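You operate a simulated robot arm through the tools that you are given. There is no shell and no other tool. Be economical: measure what you need, move in short steps, check, and stop when the job is done.

You run a simulated two-armed robot. Do the job below in one go: nothing can be reset, and whatever is moved stays where it is left.

TASK
Take the green bearing and leave it on the steel table plate. Pick up the bay card from the steel table plate with one hand, pass it to the other hand and put it on the tray two plate. Fetch the white filter and stand it on the ticket bench plate. Turn the gate dial to 0.15 mm. Turn the blow dial to at 160. Take the grey filter and put it on the bench deck. Put the proof bundle on the steel table plate. Take the roller pad and put it on the steel table plate. Fetch the pad gauge and set it on the wooden table plate. Open the flag drawer, take the orange flag from the flag tray and put it on the wooden table plate, then shut the drawer. Pull the filter drawer open. Any order will do. Set down upright: white filter, roller pad, pad gauge.

Only the result counts: the job must be done as asked and must still hold three seconds after the hand-in. Knocking over, shifting, dropping, spilling or breaking anything else fails it.

THE ROBOT
Two 7-joint arms with fingered hands on one trunk, on a base that drives. Base frame: it is fixed to the floor where the robot stands at the start and does not move with it; the origin is under the middle of the robot, x ahead of it, y to its left, z up. Lengths are in m, angles in degrees, forces in N, time in s.
The left shoulder is at the start at [0.046, 0.125, 1.151], the right one opposite. Places, roughly: bay card [-1, -1, 1]; bench deck [-3, 2, 0.9]; blow dial [-4.3, -0.4, 1]; filter drawer [-4.7, -2.2, 0.2]; flag drawer [-2.5, 1.9, 0.7]; gate dial [-4, -0.3, 1.2]; green bearing (8x8x6 cm) [0.5, -0.2, 0.9]; grey filter (5x5x12 cm) [-3.8, 0.6, 1]; orange flag (3x10x4 cm) [-2.4, 1.9, 0.7]; pad gauge [-3.25, 2, 1]; proof bundle (13x10x6 cm) [-4.3, -2.2, 0.4]; roller pad (6x5x9 cm) [-4.8, -0.2, 0.9]; steel table plate [-1, -1.3, 0.8]; ticket bench plate [-0.3, 2.2, 0.9]; tray two plate [-2.3, -2.8, 0.9]; white filter (5x5x12 cm) [-1.2, -1.1, 0.9]; wooden table plate [0.7, -0.1, 0.8]. Payload 4 kg a hand.
The TCP of each hand is the grasp point between the finger pads, 0.029 m short of the fingertips. In the tool frame z runs along the fingers and y along their closing line. Largest opening 0.1 m; the body of the gripper starts 0.034 m behind the TCP. The gripper is a hand of 5 fingers: y runs from the thumb to the fingers, the wrist lies at [-0.015, -0.105, -0.177] in the tool frame, and closing takes about 1.5 s.
Orientation is told as [roll, pitch, yaw] about the base's x, y, z axes, in that order, counted from this pose: with the fingers straight down and the wrist toward the robot, the tool's x, y and z point along [0, 1, 0], [1, 0, 0] and [0, 0, -1] of the base frame.

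THE INTERFACE
- The arms move only by the tool jog_arm. It takes "left_motion", "right_motion" or both (then of equal length, played together; a hand with none holds still); each is a list that holds one entry, the list of rows, each a list of 7 numbers: the shift along the base's x, y, z in units of 20 mm (1.0 is 20 mm), then the turn, a rotation vector about the base's x, y, z in units of 8 degrees (1.0 is 8 degrees), then the opening in per cent of the stroke, from 0 (shut) to 100 (fully open). In form: [[[dx, dy, dz, ax, ay, az, grip], ...]]. A call has 1 to 8 rows; each row shifts and turns the commanded pose from where the row before left it. A call with a number of a shift or a turn outside -1 to 1 is refused whole. Each row takes 0.2 s and may step no farther than 0.05 m and 8.6 degrees from the row before; otherwise, or with a gripper value out of range, the whole call is refused. Where a pose cannot be reached the arm comes as near as it can. A force on the tool above 40 N (or 10 N above the force at the start of the call, whichever is more), or a blocked arm, ends the call early, and 0.2 s more pass. The fingers move at their own pace (about 0.045 m/s each) and stop on an object; they squeeze with about 22 N. The grip force told is the motor's: it shows also when the fingers shut on nothing. Time passes only in rows, and 0.2 s behind the last, so rows that do not move let the fingers close. It gives the time, the measured TCP pose, the force on the tool (base axes), the opening and the grip force at its end, in the units of the frame above (readings bear some noise), with the torque about the TCP (base axes, N m) and any sound that the robot's microphone picked up.
- Cameras (640 x 400 px; columns grow to the right, rows downward): "scene" is now at [0.146, 0.0305, 1.2891]; the picture's right is [0.32, -0.95, -0.00], its down [-0.46, -0.16, -0.88] and it looks along [0.83, 0.28, -0.48] (base axes); focal length 214 px, centre (320, 200). "left" rides on the left gripper at [-0.066, -0.086, -0.121] in its tool frame; the picture's right is [-0.76, -0.31, 0.58], its down [0.59, -0.70, 0.40] and it looks along [0.28, 0.64, 0.71] (tool axes); focal length 247 px, centre (320, 200). "right" rides on the right gripper at [0.066, -0.086, -0.121] in its tool frame; the picture's right is [-0.76, 0.31, -0.58], its down [-0.59, -0.70, 0.40] and it looks along [-0.28, 0.64, 0.71] (tool axes); focal length 247 px, centre (320, 200). There is no depth. A picture from a camera that has moved, and an enlarged one, comes with that camera's place and axes in the base frame and with its lens.
- capture(camera): a new picture of that camera. No time passes.
- lift_body(by): slides the trunk up (or, below 0, down) by that many m; the arms and the scene camera ride with it, the base frame stays. It gives what a move gives, with no picture.
- drive_base(legs): drives the robot by 1 to 6 legs, each [ahead, turn to the left] in m and degrees, along the robot's own axes; the way and the turn of a leg run together, so that a leg with both is an arc; at most 1.5 m and 180 degrees a leg. The arms and the cameras ride along, it lands a little off, and it stops where it bumps. It gives what a move gives.
- set_grasp(shape, hand): the hand has 5 fingers and takes this shape, open, in about a second: jaw (thumb against the fingers, like two jaws); tri (thumb and two fingers); tip (a fingertip pinch); poke (one finger out to press); point (the index stretched); flat (the hand flat); cup (the hand cupped); fist (a fist). The gripper value then closes the fingers along that shape, each until it touches; the sizes above hold for jaw. It gives what a move gives, with no picture.
- turn_head(pan, tilt): turns the head with the scene camera to pan (to the left, within 80 degrees either way) and tilt (down, from -29 to 69), counted from straight ahead of the robot. It gives what a move gives.
- close_up(camera, box): a new picture of the part [left, top, right, bottom] of that camera's present view, enlarged. No time passes.
- finish_job(): hands the job in; it is judged then, once.

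Go step by step. Nothing tells you exact positions but the pictures and the camera data: compare them with the known pose of the tool, close in by small moves and look again before you grip or let go. The budget is 546 turns and 334 pictures, counting those below and the enlarged ones. Unless the task says otherwise, let go and move clear before handing in, and close with one line.

The tools are called after ">>>" as name(argument=value, ...) on one line, values as JSON. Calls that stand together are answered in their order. jog_arm: Moves the arms, as the interface text tells. Its arguments: {"type":"object","properties":{"left_motion":{"type":"array","items":{"type":"array","items":{"type":"array","items":{"type":"number"}}}},"right_motion":{"type":"array","items":{"type":"array","items":{"type":"array","items":{"type":"number"}}}}},"required":[]} The other tools are called the same way: lift_body (by) slides the trunk up or down; set_grasp (shape, hand) gives the hand a shape; drive_base (legs) drives the base; turn_head (pan, tilt) turns the head that bears the scene camera; capture (camera) takes a picture; close_up (camera, box) takes an enlarged picture of a part of a camera's view; finish_job () hands the job in.

At the start:

```text
clock: 0.0
left_ee_pos: [0.4914, 0.3218, 1.1263]
left_tool_rot: [-0.1, 0.0, 0.0]
left_ft_force: [-0.2, 0.9, -0.4]
left_moment: [0.02, 0.03, -0.03]
left_opening: 0.0999
left_grasp_force: 0.0
left_shape: jaw
right_ee_pos: [0.4839, -0.1931, 1.0945]
right_tool_rot: [0.0, -0.1, 0.0]
right_ft_force: [0.3, -0.1, -0.1]
right_moment: [-0.01, -0.03, -0.02]
right_opening: 0.0997
right_grasp_force: 0.1
right_shape: jaw
trunk travel left (down, up): [-0.35, 0.397]
robot x, y, heading: [0.0015, -0.0025, -0.0]
head pan, tilt: [18.9, 28.8]
```

scene: 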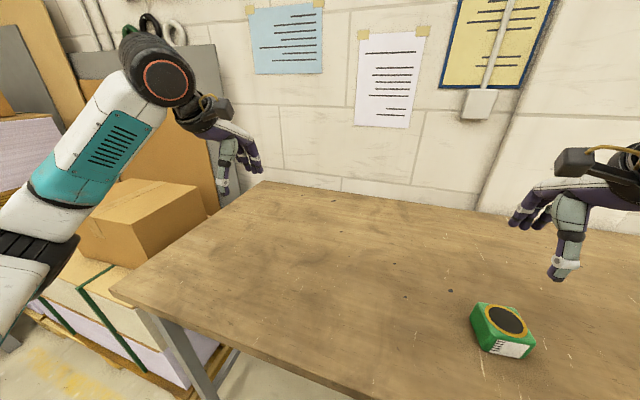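
right: 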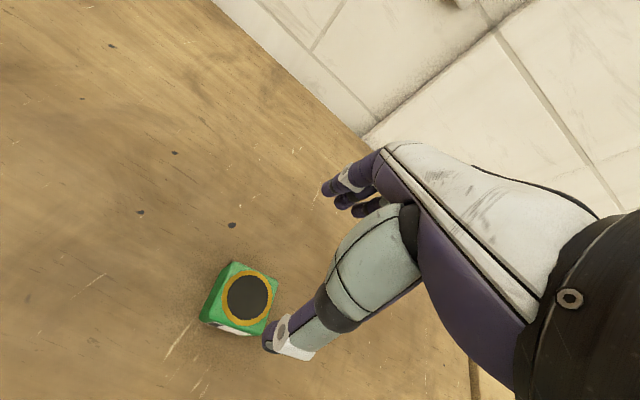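
left: 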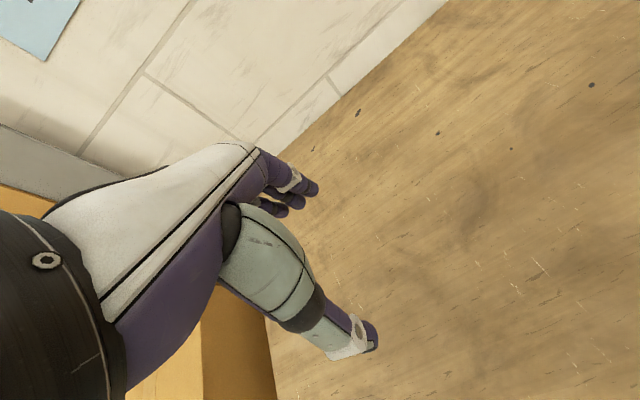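

I see the green bearing on the wooden table in front of the right hand, at about [0.49, -0.23] with its top near z 0.87. First I'll look at it more closely, then around the table.

>>> close_up(camera="right", box=[160, 220, 320, 380])

>>> turn_head(pan=-40, tilt=40)

>>> capture(camera="scene")

```text
2.50 times, centred on (240, 300) of right
camera zoom: at [0.3975, -0.1269, 1.216], right [0.31, -0.76, 0.58], down [-0.7, -0.59, -0.4], along [0.64, -0.28, -0.71], focal length 617 px, centre (520, -50)
```

zoom: 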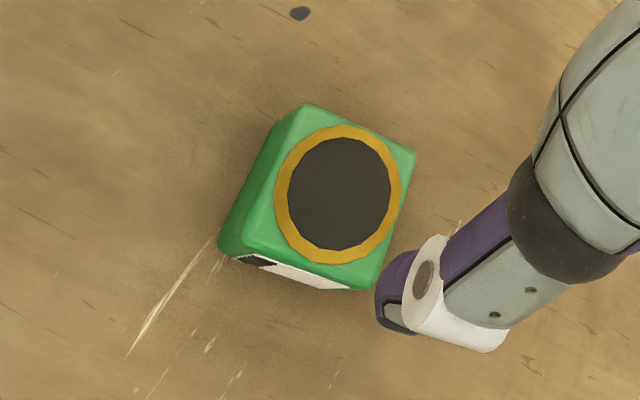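

```text
clock: 1.3
left_ee_pos: [0.4916, 0.3219, 1.125]
left_tool_rot: [-0.1, 0.0, 0.0]
left_ft_force: [0.2, 0.4, -0.3]
left_moment: [-0.03, -0.02, -0.01]
left_opening: 0.0999
left_grasp_force: 0.1
left_shape: jaw
right_ee_pos: [0.4824, -0.1924, 1.0938]
right_tool_rot: [0.0, 0.0, 0.1]
right_ft_force: [0.5, 0.2, -0.5]
right_moment: [-0.03, 0.0, 0.0]
right_opening: 0.0997
right_grasp_force: 0.3
right_shape: jaw
trunk travel left (down, up): [-0.35, 0.397]
robot x, y, heading: [0.0001, 0.0006, -0.0]
head pan, tilt: [-40.0, 40.0]
```

```text
329 pictures are left
camera scene: at [0.1251, -0.0536, 1.2719], right [-0.64, -0.77, 0.0], down [-0.49, 0.41, -0.77], along [0.59, -0.49, -0.64], focal length 214 px, centre (320, 200)
```

scene: 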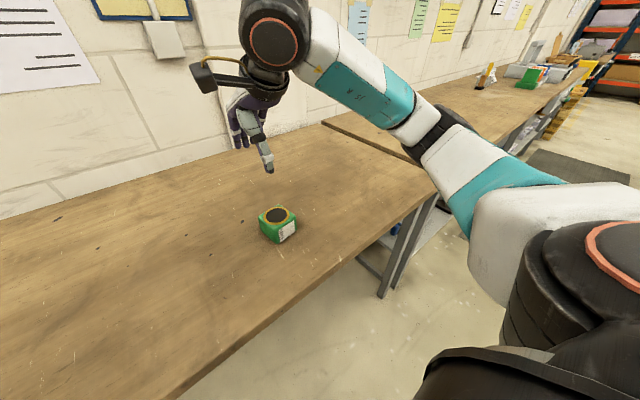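

The bearing is nearly square to the base axes (about +5° yaw), at roughly (0.49, -0.223). I'll move the right hand above it and look again.

>>> jog_arm(right_motion=[[[0.2, -0.8, -1, 0, 0, 0.3, 100], [0.2, -0.75, -1, 0, 0, 0.3, 100], [0, 0, -1, 0, 0, 0, 100], [0, 0, -1, 0, 0, 0, 100], [0, 0, -1, 0, 0, 0, 100], [0, 0, 0, 0, 0, 0, 100]]])

>>> capture(camera="right")

>>> close_up(camera="scene", box=[200, 80, 360, 260])

```text
clock: 2.7
left_ee_pos: [0.4912, 0.3216, 1.1259]
left_tool_rot: [-0.1, 0.0, 0.0]
left_ft_force: [0.6, 1.1, -0.4]
left_moment: [0.01, 0.02, 0.02]
left_opening: 0.0996
left_grasp_force: 0.2
left_shape: jaw
right_ee_pos: [0.4909, -0.2245, 0.9934]
right_tool_rot: [0.0, 0.0, 4.8]
right_ft_force: [-0.3, 1.0, -0.5]
right_moment: [-0.01, 0.01, -0.02]
right_opening: 0.1002
right_grasp_force: 0.0
right_shape: jaw
trunk travel left (down, up): [-0.35, 0.397]
robot x, y, heading: [-0.0033, 0.0018, 0.1]
head pan, tilt: [-40.0, 40.0]
```

```text
328 pictures are left
camera right: at [0.3999, -0.1655, 1.1143], right [0.37, -0.73, 0.58], down [-0.65, -0.65, -0.4], along [0.66, -0.23, -0.71], focal length 247 px, centre (320, 200)
```

right: 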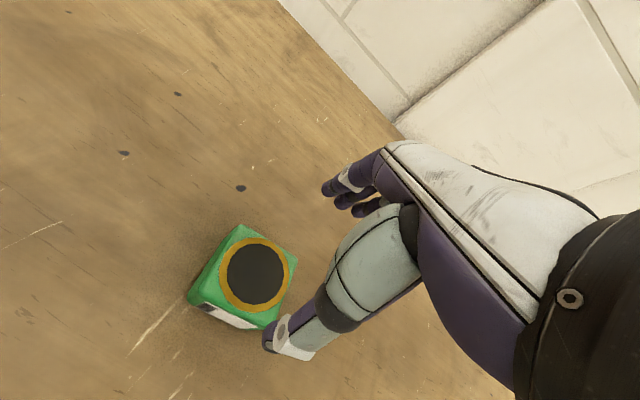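

```text
2.22 times, centred on (280, 170) of scene
camera zoom: at [0.125, -0.0536, 1.2719], right [-0.64, -0.77, 0.0], down [-0.49, 0.41, -0.77], along [0.59, -0.49, -0.64], focal length 477 px, centre (409, 267)
```

zoom: 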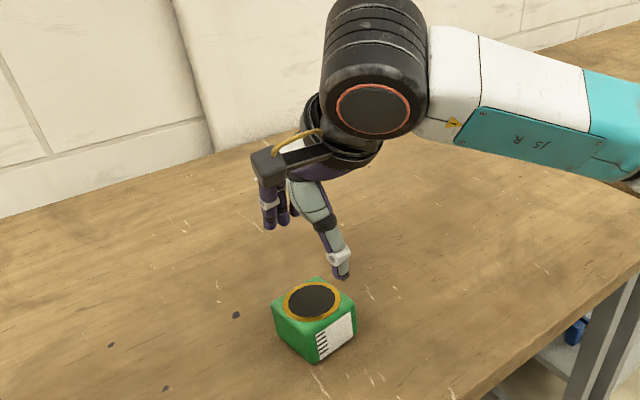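

Triangulation puts the bearing's top at about z 0.90 and its centre near (0.477, -0.213). I'll shift over and come down a bit, then look again.

>>> jog_arm(right_motion=[[[-0.65, 0.5, -0.8, 0, 0, 0, 100], [0, 0, -0.8, 0, 0, 0, 100], [0, 0, 0, 0, 0, 0, 100]]])

>>> close_up(camera="right", box=[160, 150, 400, 390])

>>> close_up(camera="scene", box=[200, 80, 360, 260])

```text
clock: 3.5
left_ee_pos: [0.4911, 0.3209, 1.1251]
left_tool_rot: [0.0, 0.1, 0.0]
left_ft_force: [0.1, -0.7, -0.2]
left_moment: [-0.01, -0.03, 0.02]
left_opening: 0.0998
left_grasp_force: 0.0
left_shape: jaw
right_ee_pos: [0.4784, -0.2137, 0.9615]
right_tool_rot: [0.0, 0.0, 4.8]
right_ft_force: [-0.4, 0.0, -0.8]
right_moment: [-0.03, -0.01, 0.0]
right_opening: 0.0996
right_grasp_force: 0.0
right_shape: jaw
trunk travel left (down, up): [-0.35, 0.397]
robot x, y, heading: [0.0008, 0.0004, 0.1]
head pan, tilt: [-40.0, 40.0]
```

```text
1.67 times, centred on (280, 270) of right
camera zoom: at [0.3871, -0.1552, 1.0834], right [0.37, -0.73, 0.58], down [-0.65, -0.65, -0.4], along [0.66, -0.23, -0.71], focal length 412 px, centre (387, 83)
```

zoom: 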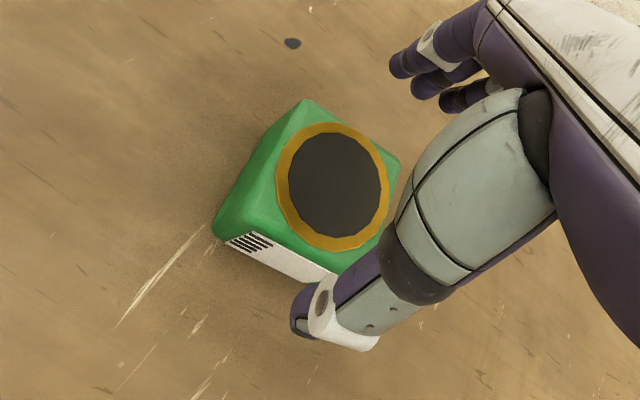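

```text
2.22 times, centred on (280, 170) of scene
camera zoom: at [0.125, -0.0536, 1.2719], right [-0.64, -0.77, 0.0], down [-0.49, 0.41, -0.77], along [0.59, -0.49, -0.64], focal length 477 px, centre (409, 267)
```

zoom: 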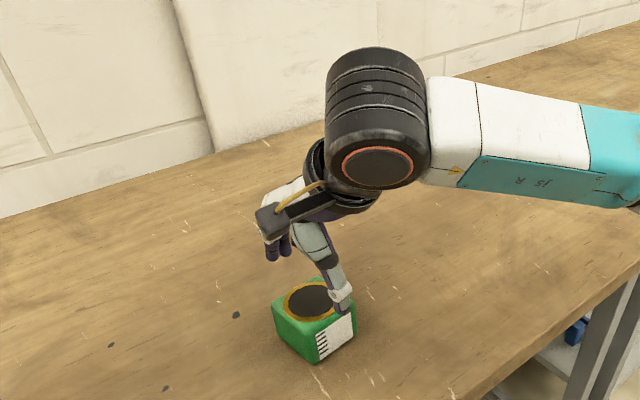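

The hand-camera shots now agree: top at z≈0.897, centre (0.482, -0.2175), table ≈0.837. I'll go down around it.

>>> jog_arm(right_motion=[[[0.2, -0.2, -0.5, 0, 0, 0, 100], [0, 0, -0.8, 0, 0, 0, 100], [0, 0, -0.8, 0, 0, 0, 100], [0, 0, -0.8, 0, 0, 0, 100], [0, 0, -0.7, 0, 0, 0, 100], [0, 0, -0.6, 0, 0, 0, 100], [0, 0, 0, 0, 0, 0, 100]]])

>>> capture(camera="right")

```text
clock: 5.1
left_ee_pos: [0.4907, 0.3213, 1.1259]
left_tool_rot: [0.0, 0.0, 0.0]
left_ft_force: [0.6, 0.0, -0.7]
left_moment: [0.01, 0.0, 0.02]
left_opening: 0.0999
left_grasp_force: 0.0
left_shape: jaw
right_ee_pos: [0.4829, -0.2181, 0.8787]
right_tool_rot: [-0.1, -0.1, 4.6]
right_ft_force: [3.2, 0.3, 4.6]
right_moment: [0.03, -0.05, 0.0]
right_opening: 0.0998
right_grasp_force: 0.0
right_shape: jaw
trunk travel left (down, up): [-0.35, 0.397]
robot x, y, heading: [-0.0021, -0.0052, -0.1]
head pan, tilt: [-40.0, 40.0]
```

```text
324 pictures are left
camera right: at [0.3911, -0.1598, 1.0004], right [0.37, -0.73, 0.58], down [-0.65, -0.65, -0.4], along [0.66, -0.23, -0.71], focal length 247 px, centre (320, 200)
```

right: 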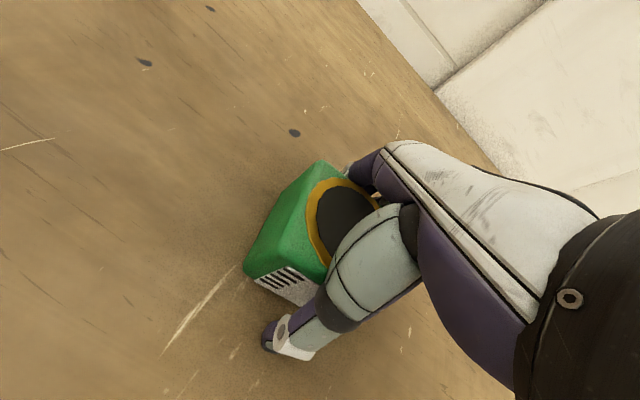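

The fingers straddle the bearing with a light touch. I'll close and check the grip.

>>> jog_arm(right_motion=[[[0, 0, 0, 0, 0, 0, 0], [0, 0, 0, 0, 0, 0, 0], [0, 0, 0, 0, 0, 0, 0], [0, 0, 0, 0, 0, 0, 0], [0, 0, 0, 0, 0, 0, 0], [0, 0, 0, 0, 0, 0, 0]]])

>>> jog_arm(right_motion=[[[0, 0, 1, 0, 0, 0, 0], [0, 0, 1, 0, 0, 0, 0], [0, 0, 1, 0, 0, 0, 0], [0, 0, 1, 0, 0, 0, 0], [0, 0, 1, 0, 0, 0, 0], [0, 0, 1, 0, 0, 0, 0], [0, 0, 1, 0, 0, 0, 0], [0, 0, 0, 0, 0, 0, 0]]])

>>> capture(camera="scene")

```text
clock: 6.5
left_ee_pos: [0.4903, 0.3229, 1.1265]
left_tool_rot: [0.0, -0.1, 0.0]
left_ft_force: [0.5, 1.0, -0.1]
left_moment: [-0.01, -0.02, 0.02]
left_opening: 0.0999
left_grasp_force: 0.1
left_shape: jaw
right_ee_pos: [0.4819, -0.2178, 0.8799]
right_tool_rot: [0.0, -0.1, 4.8]
right_ft_force: [-0.9, 0.5, 17.6]
right_moment: [-0.06, 0.71, 0.09]
right_opening: 0.067
right_grasp_force: 21.8
right_shape: jaw
trunk travel left (down, up): [-0.35, 0.397]
robot x, y, heading: [-0.0009, 0.0023, -0.1]
head pan, tilt: [-40.0, 40.0]
```

```text
clock: 8.3
left_ee_pos: [0.4915, 0.3216, 1.1247]
left_tool_rot: [0.0, 0.0, 0.0]
left_ft_force: [-0.5, -1.2, 0.2]
left_moment: [-0.02, -0.02, -0.01]
left_opening: 0.0995
left_grasp_force: 0.1
left_shape: jaw
right_ee_pos: [0.4817, -0.2189, 1.0182]
right_tool_rot: [0.0, 0.1, 4.8]
right_ft_force: [0.2, -0.5, -3.3]
right_moment: [-0.02, 0.0, -0.02]
right_opening: 0.0667
right_grasp_force: 21.8
right_shape: jaw
trunk travel left (down, up): [-0.35, 0.397]
robot x, y, heading: [0.0016, -0.0002, -0.0]
head pan, tilt: [-40.0, 40.0]
```

```text
323 pictures are left
camera scene: at [0.1254, -0.0538, 1.2718], right [-0.64, -0.77, 0.0], down [-0.49, 0.41, -0.77], along [0.59, -0.49, -0.64], focal length 214 px, centre (320, 200)
```

scene: 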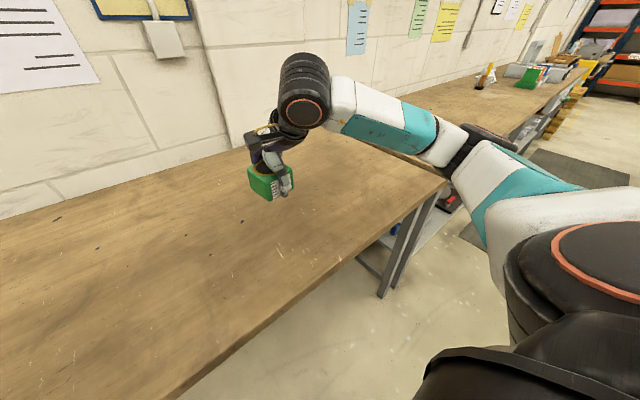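

The bearing is gripped and lifted. Now I'll look around before driving.

>>> turn_head(pan=-80, tilt=20)

>>> capture(camera="scene")

>>> turn_head(pan=80, tilt=20)

>>> capture(camera="scene")

```text
clock: 9.4
left_ee_pos: [0.4919, 0.3217, 1.1246]
left_tool_rot: [0.0, 0.0, 0.0]
left_ft_force: [0.5, -0.2, 0.1]
left_moment: [-0.02, 0.0, 0.0]
left_opening: 0.0999
left_grasp_force: 0.0
left_shape: jaw
right_ee_pos: [0.4826, -0.2184, 1.0175]
right_tool_rot: [0.0, 0.0, 4.8]
right_ft_force: [-0.2, 0.0, -2.3]
right_moment: [-0.01, -0.02, 0.0]
right_opening: 0.0666
right_grasp_force: 21.8
right_shape: jaw
trunk travel left (down, up): [-0.35, 0.397]
robot x, y, heading: [0.0001, 0.0004, 0.3]
head pan, tilt: [-80.0, 20.0]
```

```text
322 pictures are left
camera scene: at [0.0765, -0.0908, 1.3032], right [-0.98, -0.17, 0.0], down [-0.06, 0.34, -0.94], along [0.16, -0.93, -0.34], focal length 214 px, centre (320, 200)
```

scene: 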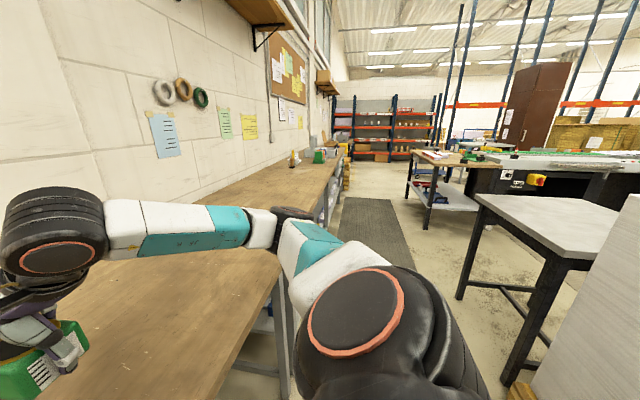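

```text
clock: 11.8
left_ee_pos: [0.4918, 0.3217, 1.1256]
left_tool_rot: [0.0, 0.0, -0.1]
left_ft_force: [-0.4, -0.4, 0.1]
left_moment: [0.04, -0.01, 0.02]
left_opening: 0.0997
left_grasp_force: 0.1
left_shape: jaw
right_ee_pos: [0.4825, -0.2191, 1.0186]
right_tool_rot: [-0.1, 0.0, 4.7]
right_ft_force: [0.0, 0.4, -4.1]
right_moment: [0.03, -0.04, -0.02]
right_opening: 0.0666
right_grasp_force: 21.9
right_shape: jaw
trunk travel left (down, up): [-0.35, 0.397]
robot x, y, heading: [-0.0021, -0.0, -0.1]
head pan, tilt: [80.0, 20.0]
```

```text
321 pictures are left
camera scene: at [0.0764, 0.0926, 1.3033], right [0.98, -0.17, 0.0], down [-0.06, -0.34, -0.94], along [0.16, 0.93, -0.34], focal length 214 px, centre (320, 200)
```

scene: 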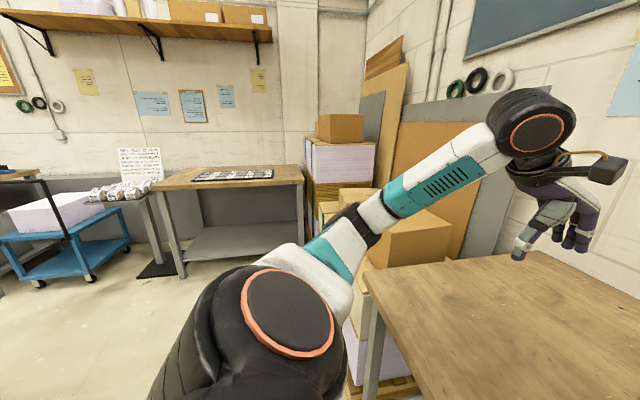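

The steel table is the light-grey one with black legs at the right, and there is a stack right-behind me. I'll turn right a bit and look.

>>> drive_base(legs=[[-0.1, 0], [0, -60]])

>>> turn_head(pan=-45, tilt=20)

>>> capture(camera="scene")

>>> turn_head(pan=-80, tilt=15)

>>> capture(camera="scene")

```text
clock: 15.6
left_ee_pos: [0.4297, -0.2515, 1.1266]
left_tool_rot: [0.0, 0.0, -58.7]
left_ft_force: [0.2, 0.1, -0.2]
left_moment: [-0.02, -0.02, 0.05]
left_opening: 0.0994
left_grasp_force: 0.1
left_shape: jaw
right_ee_pos: [-0.0354, -0.5262, 1.0191]
right_tool_rot: [0.0, 0.0, -53.8]
right_ft_force: [0.3, -0.4, -3.7]
right_moment: [-0.02, -0.01, 0.02]
right_opening: 0.0665
right_grasp_force: 22.4
right_shape: jaw
trunk travel left (down, up): [-0.35, 0.397]
robot x, y, heading: [-0.1042, -0.0012, -58.9]
head pan, tilt: [80.0, 20.0]
```

```text
clock: 17.6
left_ee_pos: [0.4295, -0.2522, 1.1255]
left_tool_rot: [-0.1, 0.0, -58.5]
left_ft_force: [0.6, -1.0, -1.0]
left_moment: [-0.01, 0.01, 0.02]
left_opening: 0.0997
left_grasp_force: 0.0
left_shape: jaw
right_ee_pos: [-0.037, -0.5256, 1.018]
right_tool_rot: [0.0, 0.0, -53.8]
right_ft_force: [-0.4, -0.3, -2.9]
right_moment: [-0.01, 0.01, -0.02]
right_opening: 0.0661
right_grasp_force: 22.2
right_shape: jaw
trunk travel left (down, up): [-0.35, 0.397]
robot x, y, heading: [-0.0994, -0.001, -58.9]
head pan, tilt: [-45.0, 20.0]
```

```text
320 pictures are left
camera scene: at [-0.09, -0.1388, 1.3032], right [-0.97, 0.24, 0.0], down [0.08, 0.33, -0.94], along [-0.22, -0.91, -0.34], focal length 214 px, centre (320, 200)
```

scene: 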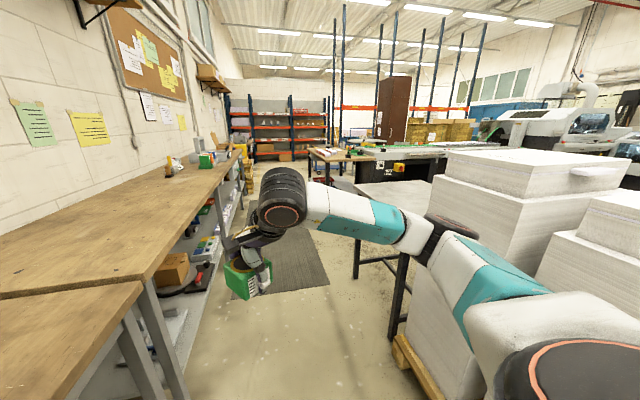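

```text
clock: 18.6
left_ee_pos: [0.4286, -0.2528, 1.1248]
left_tool_rot: [0.0, 0.0, -58.5]
left_ft_force: [0.2, 0.0, 0.2]
left_moment: [-0.02, 0.01, -0.04]
left_opening: 0.0998
left_grasp_force: 0.1
left_shape: jaw
right_ee_pos: [-0.0361, -0.526, 1.0181]
right_tool_rot: [0.0, 0.0, -53.7]
right_ft_force: [0.0, 0.0, -3.3]
right_moment: [-0.03, -0.03, 0.01]
right_opening: 0.0663
right_grasp_force: 22.0
right_shape: jaw
trunk travel left (down, up): [-0.35, 0.397]
robot x, y, heading: [-0.1018, 0.0018, -58.7]
head pan, tilt: [-80.0, 15.0]
```

```text
319 pictures are left
camera scene: at [-0.1381, -0.11, 1.3114], right [-0.66, 0.75, 0.0], down [0.19, 0.17, -0.97], along [-0.73, -0.64, -0.26], focal length 214 px, centre (320, 200)
```

scene: 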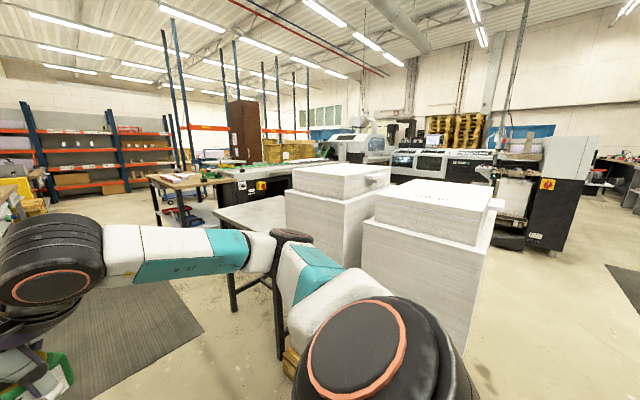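

The steel table lies behind the white paper stack; the matted aisle gives access from its +x side. I'll drive down the aisle and look.

>>> drive_base(legs=[[0, -33], [0.75, 0]])

>>> capture(camera="scene")

>>> turn_head(pan=-50, tilt=25)

>>> capture(camera="scene")

```text
clock: 24.3
left_ee_pos: [0.1956, -1.2533, 1.1244]
left_tool_rot: [0.0, 0.0, -91.1]
left_ft_force: [-0.6, 0.5, -0.2]
left_moment: [0.04, 0.02, 0.01]
left_opening: 0.0997
left_grasp_force: 0.0
left_shape: jaw
right_ee_pos: [-0.3458, -1.235, 1.0178]
right_tool_rot: [0.0, 0.1, -86.3]
right_ft_force: [-0.1, 0.1, -3.9]
right_moment: [-0.01, 0.01, 0.03]
right_opening: 0.0659
right_grasp_force: 22.4
right_shape: jaw
trunk travel left (down, up): [-0.35, 0.397]
robot x, y, heading: [-0.1159, -0.7562, -91.2]
head pan, tilt: [-80.0, 15.0]
```

```text
318 pictures are left
camera scene: at [-0.2087, -0.8269, 1.3114], right [-0.15, 0.99, 0.0], down [0.26, 0.04, -0.97], along [-0.95, -0.15, -0.26], focal length 214 px, centre (320, 200)
```

scene: 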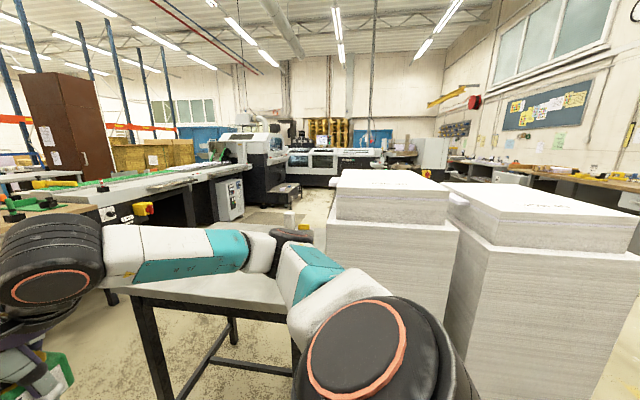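

```text
clock: 25.2
left_ee_pos: [0.1945, -1.2527, 1.1251]
left_tool_rot: [0.1, 0.0, -91.1]
left_ft_force: [0.6, 0.2, 0.0]
left_moment: [-0.03, -0.01, 0.01]
left_opening: 0.0996
left_grasp_force: 0.0
left_shape: jaw
right_ee_pos: [-0.3455, -1.2337, 1.0192]
right_tool_rot: [0.0, 0.2, -86.4]
right_ft_force: [0.2, 0.0, -3.4]
right_moment: [-0.01, -0.01, -0.03]
right_opening: 0.0661
right_grasp_force: 21.5
right_shape: jaw
trunk travel left (down, up): [-0.35, 0.397]
robot x, y, heading: [-0.116, -0.7542, -91.1]
head pan, tilt: [-50.0, 25.0]
```

```text
317 pictures are left
camera scene: at [-0.1882, -0.8698, 1.2952], right [-0.63, 0.78, 0.0], down [0.33, 0.27, -0.91], along [-0.71, -0.57, -0.42], focal length 214 px, centre (320, 200)
```

scene: 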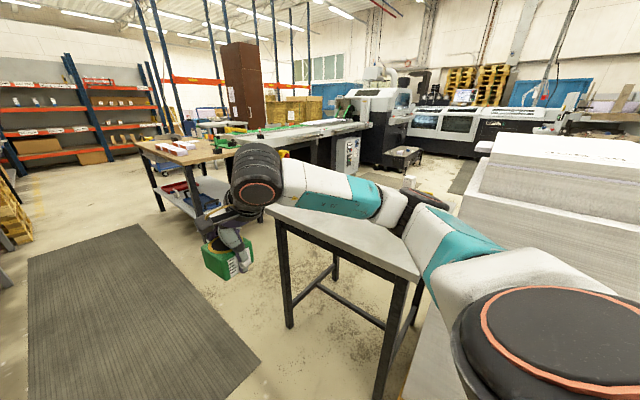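

The table's +x edge is at x≈-0.70, spanning y≈-0.94 to -1.6. I'll go alongside it and turn to face it.

>>> drive_base(legs=[[0.55, 0], [0, -89]])

>>> turn_head(pan=0, tilt=30)

>>> capture(camera="scene")

```text
clock: 32.2
left_ee_pos: [-0.6152, -1.6452, 1.125]
left_tool_rot: [0.0, 0.0, -179.1]
left_ft_force: [-0.3, 0.9, 0.9]
left_moment: [-0.04, 0.01, 0.0]
left_opening: 0.0995
left_grasp_force: 0.1
left_shape: jaw
right_ee_pos: [-0.613, -1.1048, 1.0185]
right_tool_rot: [0.0, 0.1, -174.4]
right_ft_force: [-0.3, -0.4, -3.8]
right_moment: [0.02, 0.03, -0.03]
right_opening: 0.0658
right_grasp_force: 21.6
right_shape: jaw
trunk travel left (down, up): [-0.35, 0.397]
robot x, y, heading: [-0.1271, -1.3171, -179.4]
head pan, tilt: [-50.0, 25.0]
```

```text
clock: 33.4
left_ee_pos: [-0.6144, -1.6442, 1.1255]
left_tool_rot: [0.0, 0.0, -179.1]
left_ft_force: [-0.1, 0.6, -0.2]
left_moment: [0.01, 0.01, 0.01]
left_opening: 0.0999
left_grasp_force: 0.0
left_shape: jaw
right_ee_pos: [-0.6135, -1.1043, 1.018]
right_tool_rot: [0.1, 0.0, -174.3]
right_ft_force: [-0.3, -0.1, -2.9]
right_moment: [0.01, 0.03, 0.02]
right_opening: 0.066
right_grasp_force: 22.0
right_shape: jaw
trunk travel left (down, up): [-0.35, 0.397]
robot x, y, heading: [-0.1312, -1.3167, -179.2]
head pan, tilt: [0.0, 30.0]
```

```text
316 pictures are left
camera scene: at [-0.2737, -1.3168, 1.2872], right [-0.01, 1.0, 0.0], down [0.5, 0.01, -0.87], along [-0.87, -0.01, -0.5], focal length 214 px, centre (320, 200)
```

scene: 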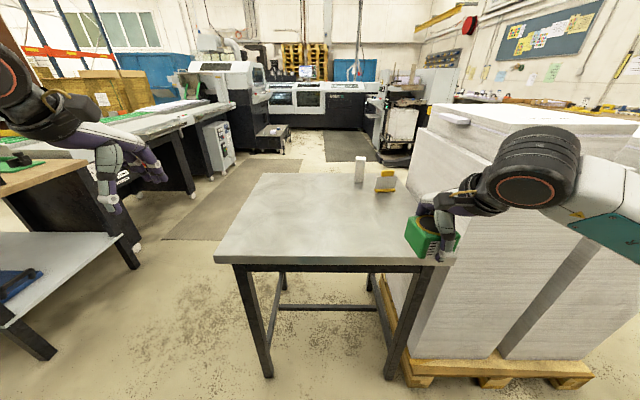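

The table top spans x -0.72…-1.32, y -1.62…-0.95; white filter ≈(-1.22,-1.13), card in a holder ≈(-1.14,-1.03). I'll move closer and lower the bearing onto the near part.

>>> drive_base(legs=[[0.23, 0]])

>>> jog_arm(right_motion=[[[0, -0.5, -1, 0, 0, 0, 0], [0, -0.5, -1, 0, 0, 0, 0], [0, 0, -1, 0, 0, 0, 0], [0, 0, -1, 0, 0, 0, 0], [0, 0, -1, 0, 0, 0, 0], [0, 0, 0, 0, 0, 0, 0]]])

>>> capture(camera="scene")

>>> capture(camera="right")

```text
clock: 35.1
left_ee_pos: [-0.8472, -1.6462, 1.1237]
left_tool_rot: [-0.1, 0.1, -179.3]
left_ft_force: [-0.3, -0.5, -0.5]
left_moment: [-0.01, -0.05, 0.0]
left_opening: 0.0997
left_grasp_force: 0.1
left_shape: jaw
right_ee_pos: [-0.844, -1.1066, 1.0181]
right_tool_rot: [0.1, 0.1, -174.4]
right_ft_force: [0.1, -0.1, -3.7]
right_moment: [-0.03, -0.01, 0.01]
right_opening: 0.0662
right_grasp_force: 22.6
right_shape: jaw
trunk travel left (down, up): [-0.35, 0.397]
robot x, y, heading: [-0.3571, -1.319, -179.4]
head pan, tilt: [0.0, 30.0]
```

```text
clock: 36.5
left_ee_pos: [-0.8473, -1.6482, 1.1246]
left_tool_rot: [0.0, -0.1, -179.4]
left_ft_force: [0.3, -0.7, 0.2]
left_moment: [-0.01, 0.0, 0.0]
left_opening: 0.0996
left_grasp_force: 0.0
left_shape: jaw
right_ee_pos: [-0.8448, -1.1268, 0.9186]
right_tool_rot: [0.0, 0.0, -174.5]
right_ft_force: [0.2, -0.9, -4.2]
right_moment: [0.02, 0.01, 0.01]
right_opening: 0.0657
right_grasp_force: 22.2
right_shape: jaw
trunk travel left (down, up): [-0.35, 0.397]
robot x, y, heading: [-0.3586, -1.3178, -179.5]
head pan, tilt: [0.0, 30.0]
```

```text
315 pictures are left
camera scene: at [-0.5043, -1.3196, 1.2872], right [-0.01, 1.0, 0.0], down [0.5, 0.01, -0.87], along [-0.87, -0.01, -0.5], focal length 214 px, centre (320, 200)
```

scene: 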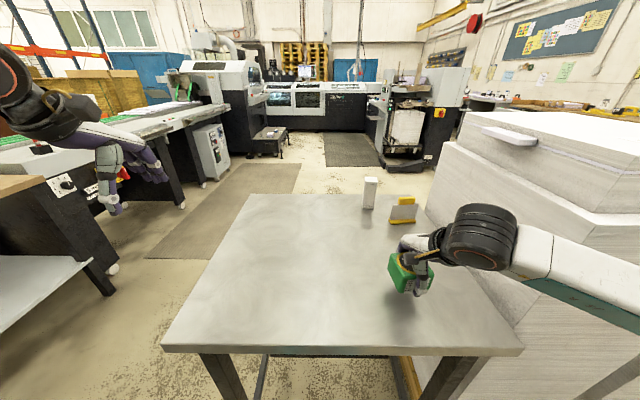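

```text
314 pictures are left
camera right: at [-0.7529, -1.1833, 1.0397], right [-0.38, 0.72, 0.58], down [0.64, 0.65, -0.4], along [-0.67, 0.22, -0.71], focal length 247 px, centre (320, 200)
```

right: 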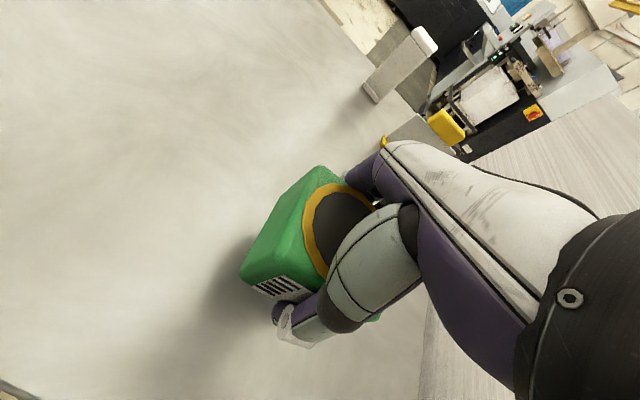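

The steel top is near z≈0.845. I'll lower gently until contact.

>>> jog_arm(right_motion=[[[0, 0, -0.5, 0, 0, 0, 0], [0, 0, -0.4, 0, 0, 0, 0], [0, 0, -0.3, 0, 0, 0, 0], [0, 0, 0, 0, 0, 0, 0]]])

>>> jog_arm(right_motion=[[[0, 0, -0.15, 0, 0, 0, 0], [0, 0, -0.15, 0, 0, 0, 0], [0, 0, -0.15, 0, 0, 0, 0], [0, 0, 0, 0, 0, 0, 0]]])

>>> capture(camera="right")

```text
clock: 37.5
left_ee_pos: [-0.847, -1.6459, 1.1253]
left_tool_rot: [-0.1, 0.1, -179.2]
left_ft_force: [-0.1, 0.0, 0.0]
left_moment: [0.0, 0.0, 0.0]
left_opening: 0.1
left_grasp_force: 0.0
left_shape: jaw
right_ee_pos: [-0.8436, -1.1272, 0.8943]
right_tool_rot: [0.0, 0.1, -174.5]
right_ft_force: [0.2, 0.3, -3.4]
right_moment: [0.0, 0.02, 0.04]
right_opening: 0.0659
right_grasp_force: 22.1
right_shape: jaw
trunk travel left (down, up): [-0.35, 0.397]
robot x, y, heading: [-0.3572, -1.3157, -179.4]
head pan, tilt: [0.0, 30.0]
```

```text
clock: 38.5
left_ee_pos: [-0.8474, -1.647, 1.1248]
left_tool_rot: [0.0, 0.0, -179.3]
left_ft_force: [-0.1, 0.3, 0.2]
left_moment: [0.02, -0.01, 0.04]
left_opening: 0.0997
left_grasp_force: 0.0
left_shape: jaw
right_ee_pos: [-0.8447, -1.126, 0.8856]
right_tool_rot: [-0.1, 0.2, -174.5]
right_ft_force: [0.1, 0.4, -3.4]
right_moment: [0.02, 0.01, 0.01]
right_opening: 0.066
right_grasp_force: 22.3
right_shape: jaw
trunk travel left (down, up): [-0.35, 0.397]
robot x, y, heading: [-0.3624, -1.3174, -179.5]
head pan, tilt: [0.0, 30.0]
```

```text
313 pictures are left
camera right: at [-0.753, -1.183, 1.0066], right [-0.38, 0.72, 0.58], down [0.64, 0.65, -0.4], along [-0.67, 0.22, -0.71], focal length 247 px, centre (320, 200)
```

right: 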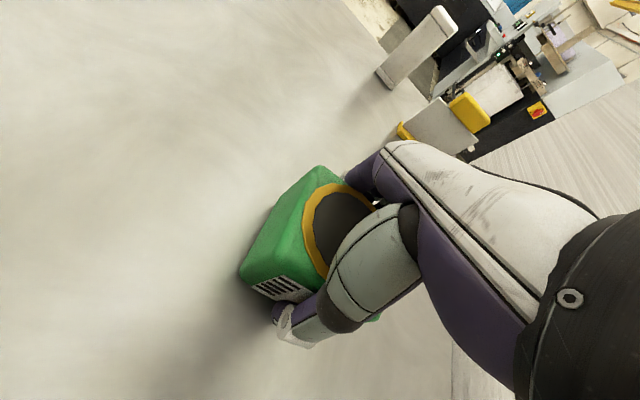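

>>> jog_arm(right_motion=[[[0, 0, -0.15, 0, 0, 0, 0], [0, 0, -0.15, 0, 0, 0, 0], [0, 0, -0.15, 0, 0, 0, 0], [0, 0, -0.15, 0, 0, 0, 0], [0, 0, 0, 0, 0, 0, 0]]])

```text
clock: 39.7
left_ee_pos: [-0.8448, -1.6472, 1.1255]
left_tool_rot: [0.0, -0.2, -179.3]
left_ft_force: [0.9, 0.1, -0.1]
left_moment: [-0.02, -0.01, -0.01]
left_opening: 0.0997
left_grasp_force: 0.1
left_shape: jaw
right_ee_pos: [-0.8455, -1.1283, 0.8812]
right_tool_rot: [0.2, -1.0, -174.4]
right_ft_force: [4.8, 0.9, 16.9]
right_moment: [0.09, -1.04, 0.04]
right_opening: 0.0661
right_grasp_force: 21.7
right_shape: jaw
trunk travel left (down, up): [-0.35, 0.397]
robot x, y, heading: [-0.3598, -1.3187, -179.2]
head pan, tilt: [0.0, 30.0]
stopped in row 5 (right hand): the force on the tool passed its limit (the readings are from after the stop); the commanded pose is now the measured one
```

It has touched the table at TCP z≈0.881. I'll release and lift clear.

>>> jog_arm(right_motion=[[[0, 0, 0.05, 0, 0, 0, 60], [0, 0, 0, 0, 0, 0, 85], [0, 0, 0, 0, 0, 0, 100], [0, 0, 0, 0, 0, 0, 100], [0, 0, 0, 0, 0, 0, 100], [0, 0, 0, 0, 0, 0, 100]]])

>>> jog_arm(right_motion=[[[0, 0, 0.5, 0, 0, 0, 100], [0, 0, 1, 0, 0, 0, 100], [0, 0, 1, 0, 0, 0, 100], [0, 0, 1, 0, 0, 0, 100], [0, 0, 1, 0, 0, 0, 100], [0, 0, 1, 0, 0, 0, 100], [0, 0, 1, 0, 0, 0, 100], [0, 0, 1, 0, 0, 0, 100]]])

>>> capture(camera="scene")

>>> close_up(camera="scene", box=[330, 150, 450, 240])

```text
clock: 41.1
left_ee_pos: [-0.8453, -1.646, 1.1251]
left_tool_rot: [0.0, -0.1, -179.2]
left_ft_force: [-0.2, -0.3, 0.7]
left_moment: [0.03, -0.01, 0.0]
left_opening: 0.0997
left_grasp_force: 0.2
left_shape: jaw
right_ee_pos: [-0.8463, -1.1267, 0.8792]
right_tool_rot: [0.0, -0.6, -174.5]
right_ft_force: [0.9, 0.3, 6.5]
right_moment: [0.0, -0.26, 0.01]
right_opening: 0.0998
right_grasp_force: 0.1
right_shape: jaw
trunk travel left (down, up): [-0.35, 0.397]
robot x, y, heading: [-0.3582, -1.3207, -179.1]
head pan, tilt: [0.0, 30.0]
```

```text
clock: 42.9
left_ee_pos: [-0.845, -1.6464, 1.1259]
left_tool_rot: [0.0, -0.1, -179.3]
left_ft_force: [0.7, -0.4, 0.1]
left_moment: [-0.02, -0.02, -0.01]
left_opening: 0.0999
left_grasp_force: 0.1
left_shape: jaw
right_ee_pos: [-0.8468, -1.127, 1.0298]
right_tool_rot: [0.1, -0.8, -174.5]
right_ft_force: [-0.9, -0.1, 0.0]
right_moment: [-0.02, -0.03, -0.02]
right_opening: 0.0998
right_grasp_force: 0.2
right_shape: jaw
trunk travel left (down, up): [-0.35, 0.397]
robot x, y, heading: [-0.3586, -1.3192, -179.2]
head pan, tilt: [0.0, 30.0]
```

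```text
312 pictures are left
camera scene: at [-0.5041, -1.3198, 1.2872], right [-0.01, 1.0, 0.0], down [0.5, 0.01, -0.87], along [-0.87, -0.01, -0.5], focal length 214 px, centre (320, 200)
```

scene: 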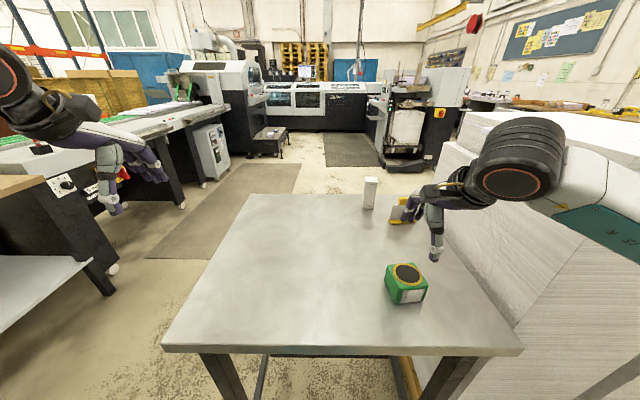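

```text
4.44 times, centred on (390, 195) of scene
camera zoom: at [-0.5041, -1.3198, 1.2872], right [-0.01, 1.0, 0.0], down [0.5, 0.01, -0.87], along [-0.87, -0.01, -0.5], focal length 953 px, centre (9, 222)
```

zoom: 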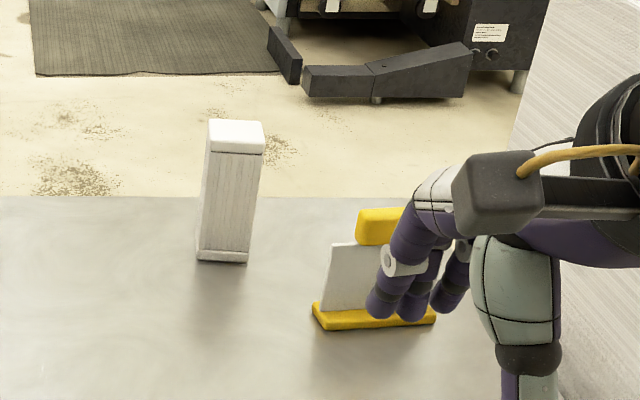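

The bearing stands on the steel table. The bay card is a plate on a yellow foot with a yellow top; I'll move the right hand aside and look at it closely.

>>> jog_arm(right_motion=[[[1, 0.5, 1, 0, 0, 0, 100], [1, 0.5, 1, 0, 0, 0, 100], [1, 0.5, 1, 0, 0, 0, 100], [1, 0.5, 1, 0, 0, 0, 100], [0, 0, 1, 0, 0, 0, 100], [0, 0, 0, 0, 0, 0, 100]]])

>>> close_up(camera="scene", box=[340, 150, 436, 240])

>>> capture(camera="right")

```text
clock: 44.3
left_ee_pos: [-0.846, -1.6467, 1.126]
left_tool_rot: [0.0, -0.1, -179.2]
left_ft_force: [1.0, -0.3, 0.2]
left_moment: [-0.01, -0.03, 0.0]
left_opening: 0.0997
left_grasp_force: 0.0
left_shape: jaw
right_ee_pos: [-0.7656, -1.0877, 1.1305]
right_tool_rot: [0.1, -0.7, -174.4]
right_ft_force: [0.9, 0.6, 0.7]
right_moment: [-0.04, 0.01, 0.0]
right_opening: 0.0997
right_grasp_force: 0.0
right_shape: jaw
trunk travel left (down, up): [-0.35, 0.397]
robot x, y, heading: [-0.3575, -1.3178, -179.3]
head pan, tilt: [0.0, 30.0]
```

```text
4.44 times, centred on (388, 195) of scene
camera zoom: at [-0.5039, -1.3195, 1.2872], right [-0.01, 1.0, 0.0], down [0.5, 0.01, -0.87], along [-0.87, -0.01, -0.5], focal length 953 px, centre (18, 222)
```

zoom: 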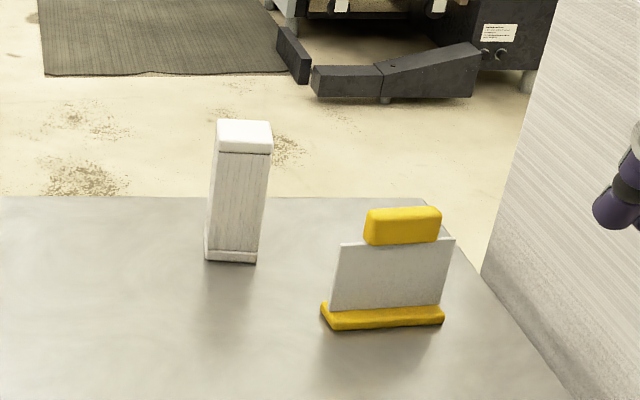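

```text
309 pictures are left
camera right: at [-0.6732, -1.1443, 1.2498], right [-0.37, 0.73, 0.58], down [0.64, 0.65, -0.41], along [-0.67, 0.22, -0.71], focal length 247 px, centre (320, 200)
```

right: 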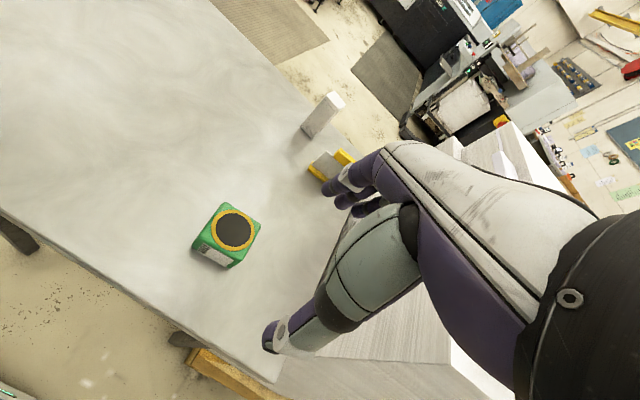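

The card: foot ~9 cm wide, plate, and a yellow handle on top centred near (-1.122, -1.037, 0.93), yaw about 8°. I'll bring the right hand above the handle.

>>> jog_arm(right_motion=[[[-1, 0.3, 0, 0, 0, 0.2, 100], [-1, 0.3, 0, 0, 0, 0.2, 100], [-1, 0.3, 0, 0, 0, 0, 100], [-1, 0.3, 0, 0, 0, 0, 100], [-1, 0.3, 0, 0, 0, 0, 100], [-1, 0.3, 0, 0, 0, 0, 100], [-1, 0.3, 0, 0, 0, 0, 100], [-1, 0.3, 0, 0, 0, 0, 100]]])

>>> jog_arm(right_motion=[[[-1, 0, 0, 0, 0, 0, 100], [-1, 0, 0, 0, 0, 0, 100], [-1, 0, 0, 0, 0, 0, 100], [-1, 0, 0, 0, 0, 0, 100], [-1, 0, 0, 0, 0, 0, 100], [-1, 0, 0, 0, 0, 0, 100], [-1, 0, 0, 0, 0, 0, 100], [-1, 0, 0, 0, 0, 0, 100]]])

>>> capture(camera="scene")

>>> capture(camera="right")

```text
clock: 46.1
left_ee_pos: [-0.8458, -1.6462, 1.1258]
left_tool_rot: [-0.1, -0.1, -179.2]
left_ft_force: [0.2, -0.3, 0.2]
left_moment: [-0.03, 0.01, -0.01]
left_opening: 0.0997
left_grasp_force: 0.0
left_shape: jaw
right_ee_pos: [-0.9278, -1.0396, 1.1291]
right_tool_rot: [0.1, -0.5, -171.3]
right_ft_force: [0.4, -0.7, 1.1]
right_moment: [0.02, -0.02, 0.03]
right_opening: 0.0998
right_grasp_force: 0.0
right_shape: jaw
trunk travel left (down, up): [-0.35, 0.397]
robot x, y, heading: [-0.3615, -1.3196, -179.3]
head pan, tilt: [0.0, 30.0]
```

```text
clock: 47.9
left_ee_pos: [-0.8462, -1.6471, 1.1254]
left_tool_rot: [0.0, 0.0, -179.2]
left_ft_force: [0.2, 0.3, 0.5]
left_moment: [0.02, -0.01, 0.01]
left_opening: 0.0999
left_grasp_force: 0.1
left_shape: jaw
right_ee_pos: [-1.0883, -1.0393, 1.1273]
right_tool_rot: [0.2, -0.7, -171.3]
right_ft_force: [-0.1, 0.1, 0.3]
right_moment: [-0.01, 0.03, 0.0]
right_opening: 0.1001
right_grasp_force: 0.0
right_shape: jaw
trunk travel left (down, up): [-0.35, 0.397]
robot x, y, heading: [-0.3574, -1.316, -179.4]
head pan, tilt: [0.0, 30.0]
```

```text
308 pictures are left
camera scene: at [-0.5044, -1.32, 1.2871], right [-0.01, 1.0, 0.0], down [0.5, 0.01, -0.87], along [-0.87, -0.01, -0.5], focal length 214 px, centre (320, 200)
```

scene: 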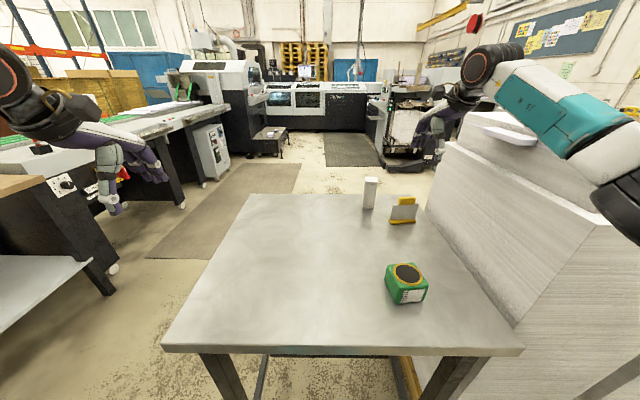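

```text
307 pictures are left
camera right: at [-0.9917, -1.09, 1.248], right [-0.41, 0.7, 0.58], down [0.6, 0.69, -0.41], along [-0.69, 0.18, -0.71], focal length 247 px, centre (320, 200)
```

right: 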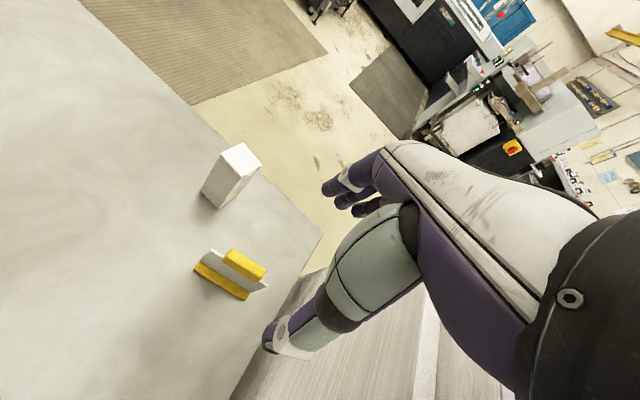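

Both cameras agree on the handle at (-1.121,-1.04). To keep the right elbow clear of the paper stack, I'll raise the trunk first, then lower the hand.

>>> lift_body(by=0.15)

>>> jog_arm(right_motion=[[[-0.85, 0, -1, 0, 0, 0, 100], [-0.85, 0, -1, 0, 0, 0, 100], [0, 0, -1, 0, 0, 0, 100], [0, 0, -1, 0, 0, 0, 100], [0, 0, -1, 0, 0, 0, 100], [0, 0, -1, 0, 0, 0, 100], [0, 0, -1, 0, 0, 0, 100], [0, 0, -1, 0, 0, 0, 100]]])

>>> jog_arm(right_motion=[[[0, 0, -1, 0, 0, 0, 100], [0, 0, -1, 0, 0, 0, 100], [0, 0, -1, 0, 0, 0, 100], [0, 0, 0, 0, 0, 0, 100]]])

>>> capture(camera="scene")

>>> capture(camera="right")

```text
clock: 49.6
left_ee_pos: [-0.8459, -1.6473, 1.2742]
left_tool_rot: [0.0, 0.1, -179.2]
left_ft_force: [0.2, -0.5, 0.0]
left_moment: [0.01, 0.01, 0.01]
left_opening: 0.0999
left_grasp_force: 0.1
left_shape: jaw
right_ee_pos: [-1.0874, -1.0385, 1.2787]
right_tool_rot: [0.1, -0.7, -171.3]
right_ft_force: [0.0, 0.3, -0.3]
right_moment: [0.01, 0.0, -0.01]
right_opening: 0.1
right_grasp_force: 0.0
right_shape: jaw
trunk travel left (down, up): [-0.5, 0.247]
robot x, y, heading: [-0.3562, -1.3244, -179.1]
head pan, tilt: [0.0, 30.0]
```

```text
clock: 51.4
left_ee_pos: [-0.8449, -1.6462, 1.2747]
left_tool_rot: [-0.1, -0.1, -179.2]
left_ft_force: [0.5, 0.2, -0.3]
left_moment: [0.0, 0.0, 0.02]
left_opening: 0.0996
left_grasp_force: 0.1
left_shape: jaw
right_ee_pos: [-1.0865, -1.0391, 1.1591]
right_tool_rot: [0.2, -0.7, -171.3]
right_ft_force: [-0.5, 0.7, 0.5]
right_moment: [-0.01, 0.01, -0.01]
right_opening: 0.0999
right_grasp_force: 0.0
right_shape: jaw
right hand out of reach, approached as far as the arm can: row 1, 2
trunk travel left (down, up): [-0.5, 0.247]
robot x, y, heading: [-0.357, -1.3126, -179.2]
head pan, tilt: [0.0, 30.0]
```

```text
clock: 52.4
left_ee_pos: [-0.8451, -1.6471, 1.2753]
left_tool_rot: [0.0, 0.0, -179.2]
left_ft_force: [-0.4, -0.4, 0.2]
left_moment: [-0.06, -0.02, -0.01]
left_opening: 0.0997
left_grasp_force: 0.1
left_shape: jaw
right_ee_pos: [-1.0864, -1.0405, 1.0999]
right_tool_rot: [0.1, -0.7, -171.3]
right_ft_force: [0.9, -0.3, 0.0]
right_moment: [0.01, 0.02, -0.06]
right_opening: 0.0998
right_grasp_force: 0.0
right_shape: jaw
trunk travel left (down, up): [-0.5, 0.247]
robot x, y, heading: [-0.3585, -1.3187, -179.4]
head pan, tilt: [0.0, 30.0]
```

```text
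306 pictures are left
camera scene: at [-0.4805, -1.3196, 1.4392], right [-0.01, 1.0, 0.0], down [0.5, 0.01, -0.87], along [-0.87, -0.01, -0.5], focal length 214 px, centre (320, 200)
```

scene: 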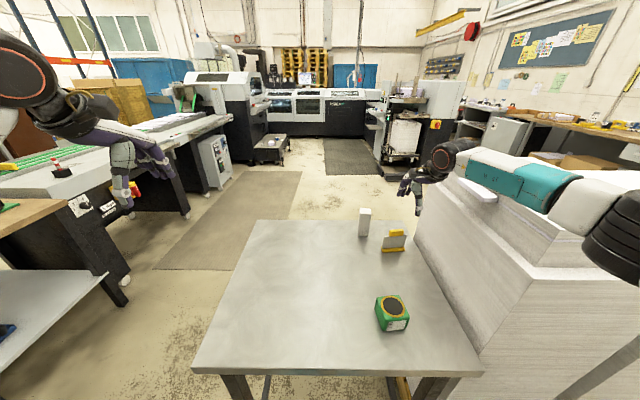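

```text
305 pictures are left
camera right: at [-0.9907, -1.0914, 1.2202], right [-0.41, 0.7, 0.58], down [0.6, 0.69, -0.41], along [-0.69, 0.18, -0.71], focal length 247 px, centre (320, 200)
```

right: 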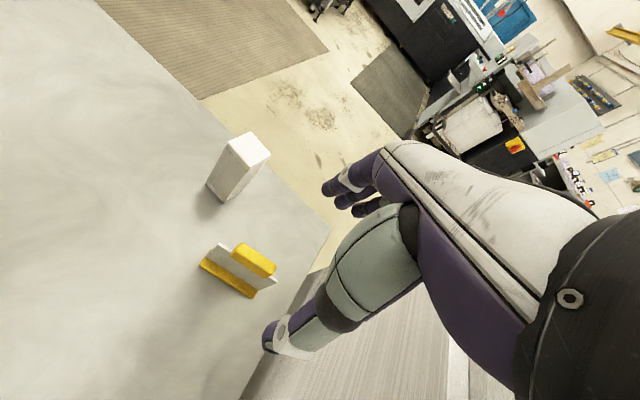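

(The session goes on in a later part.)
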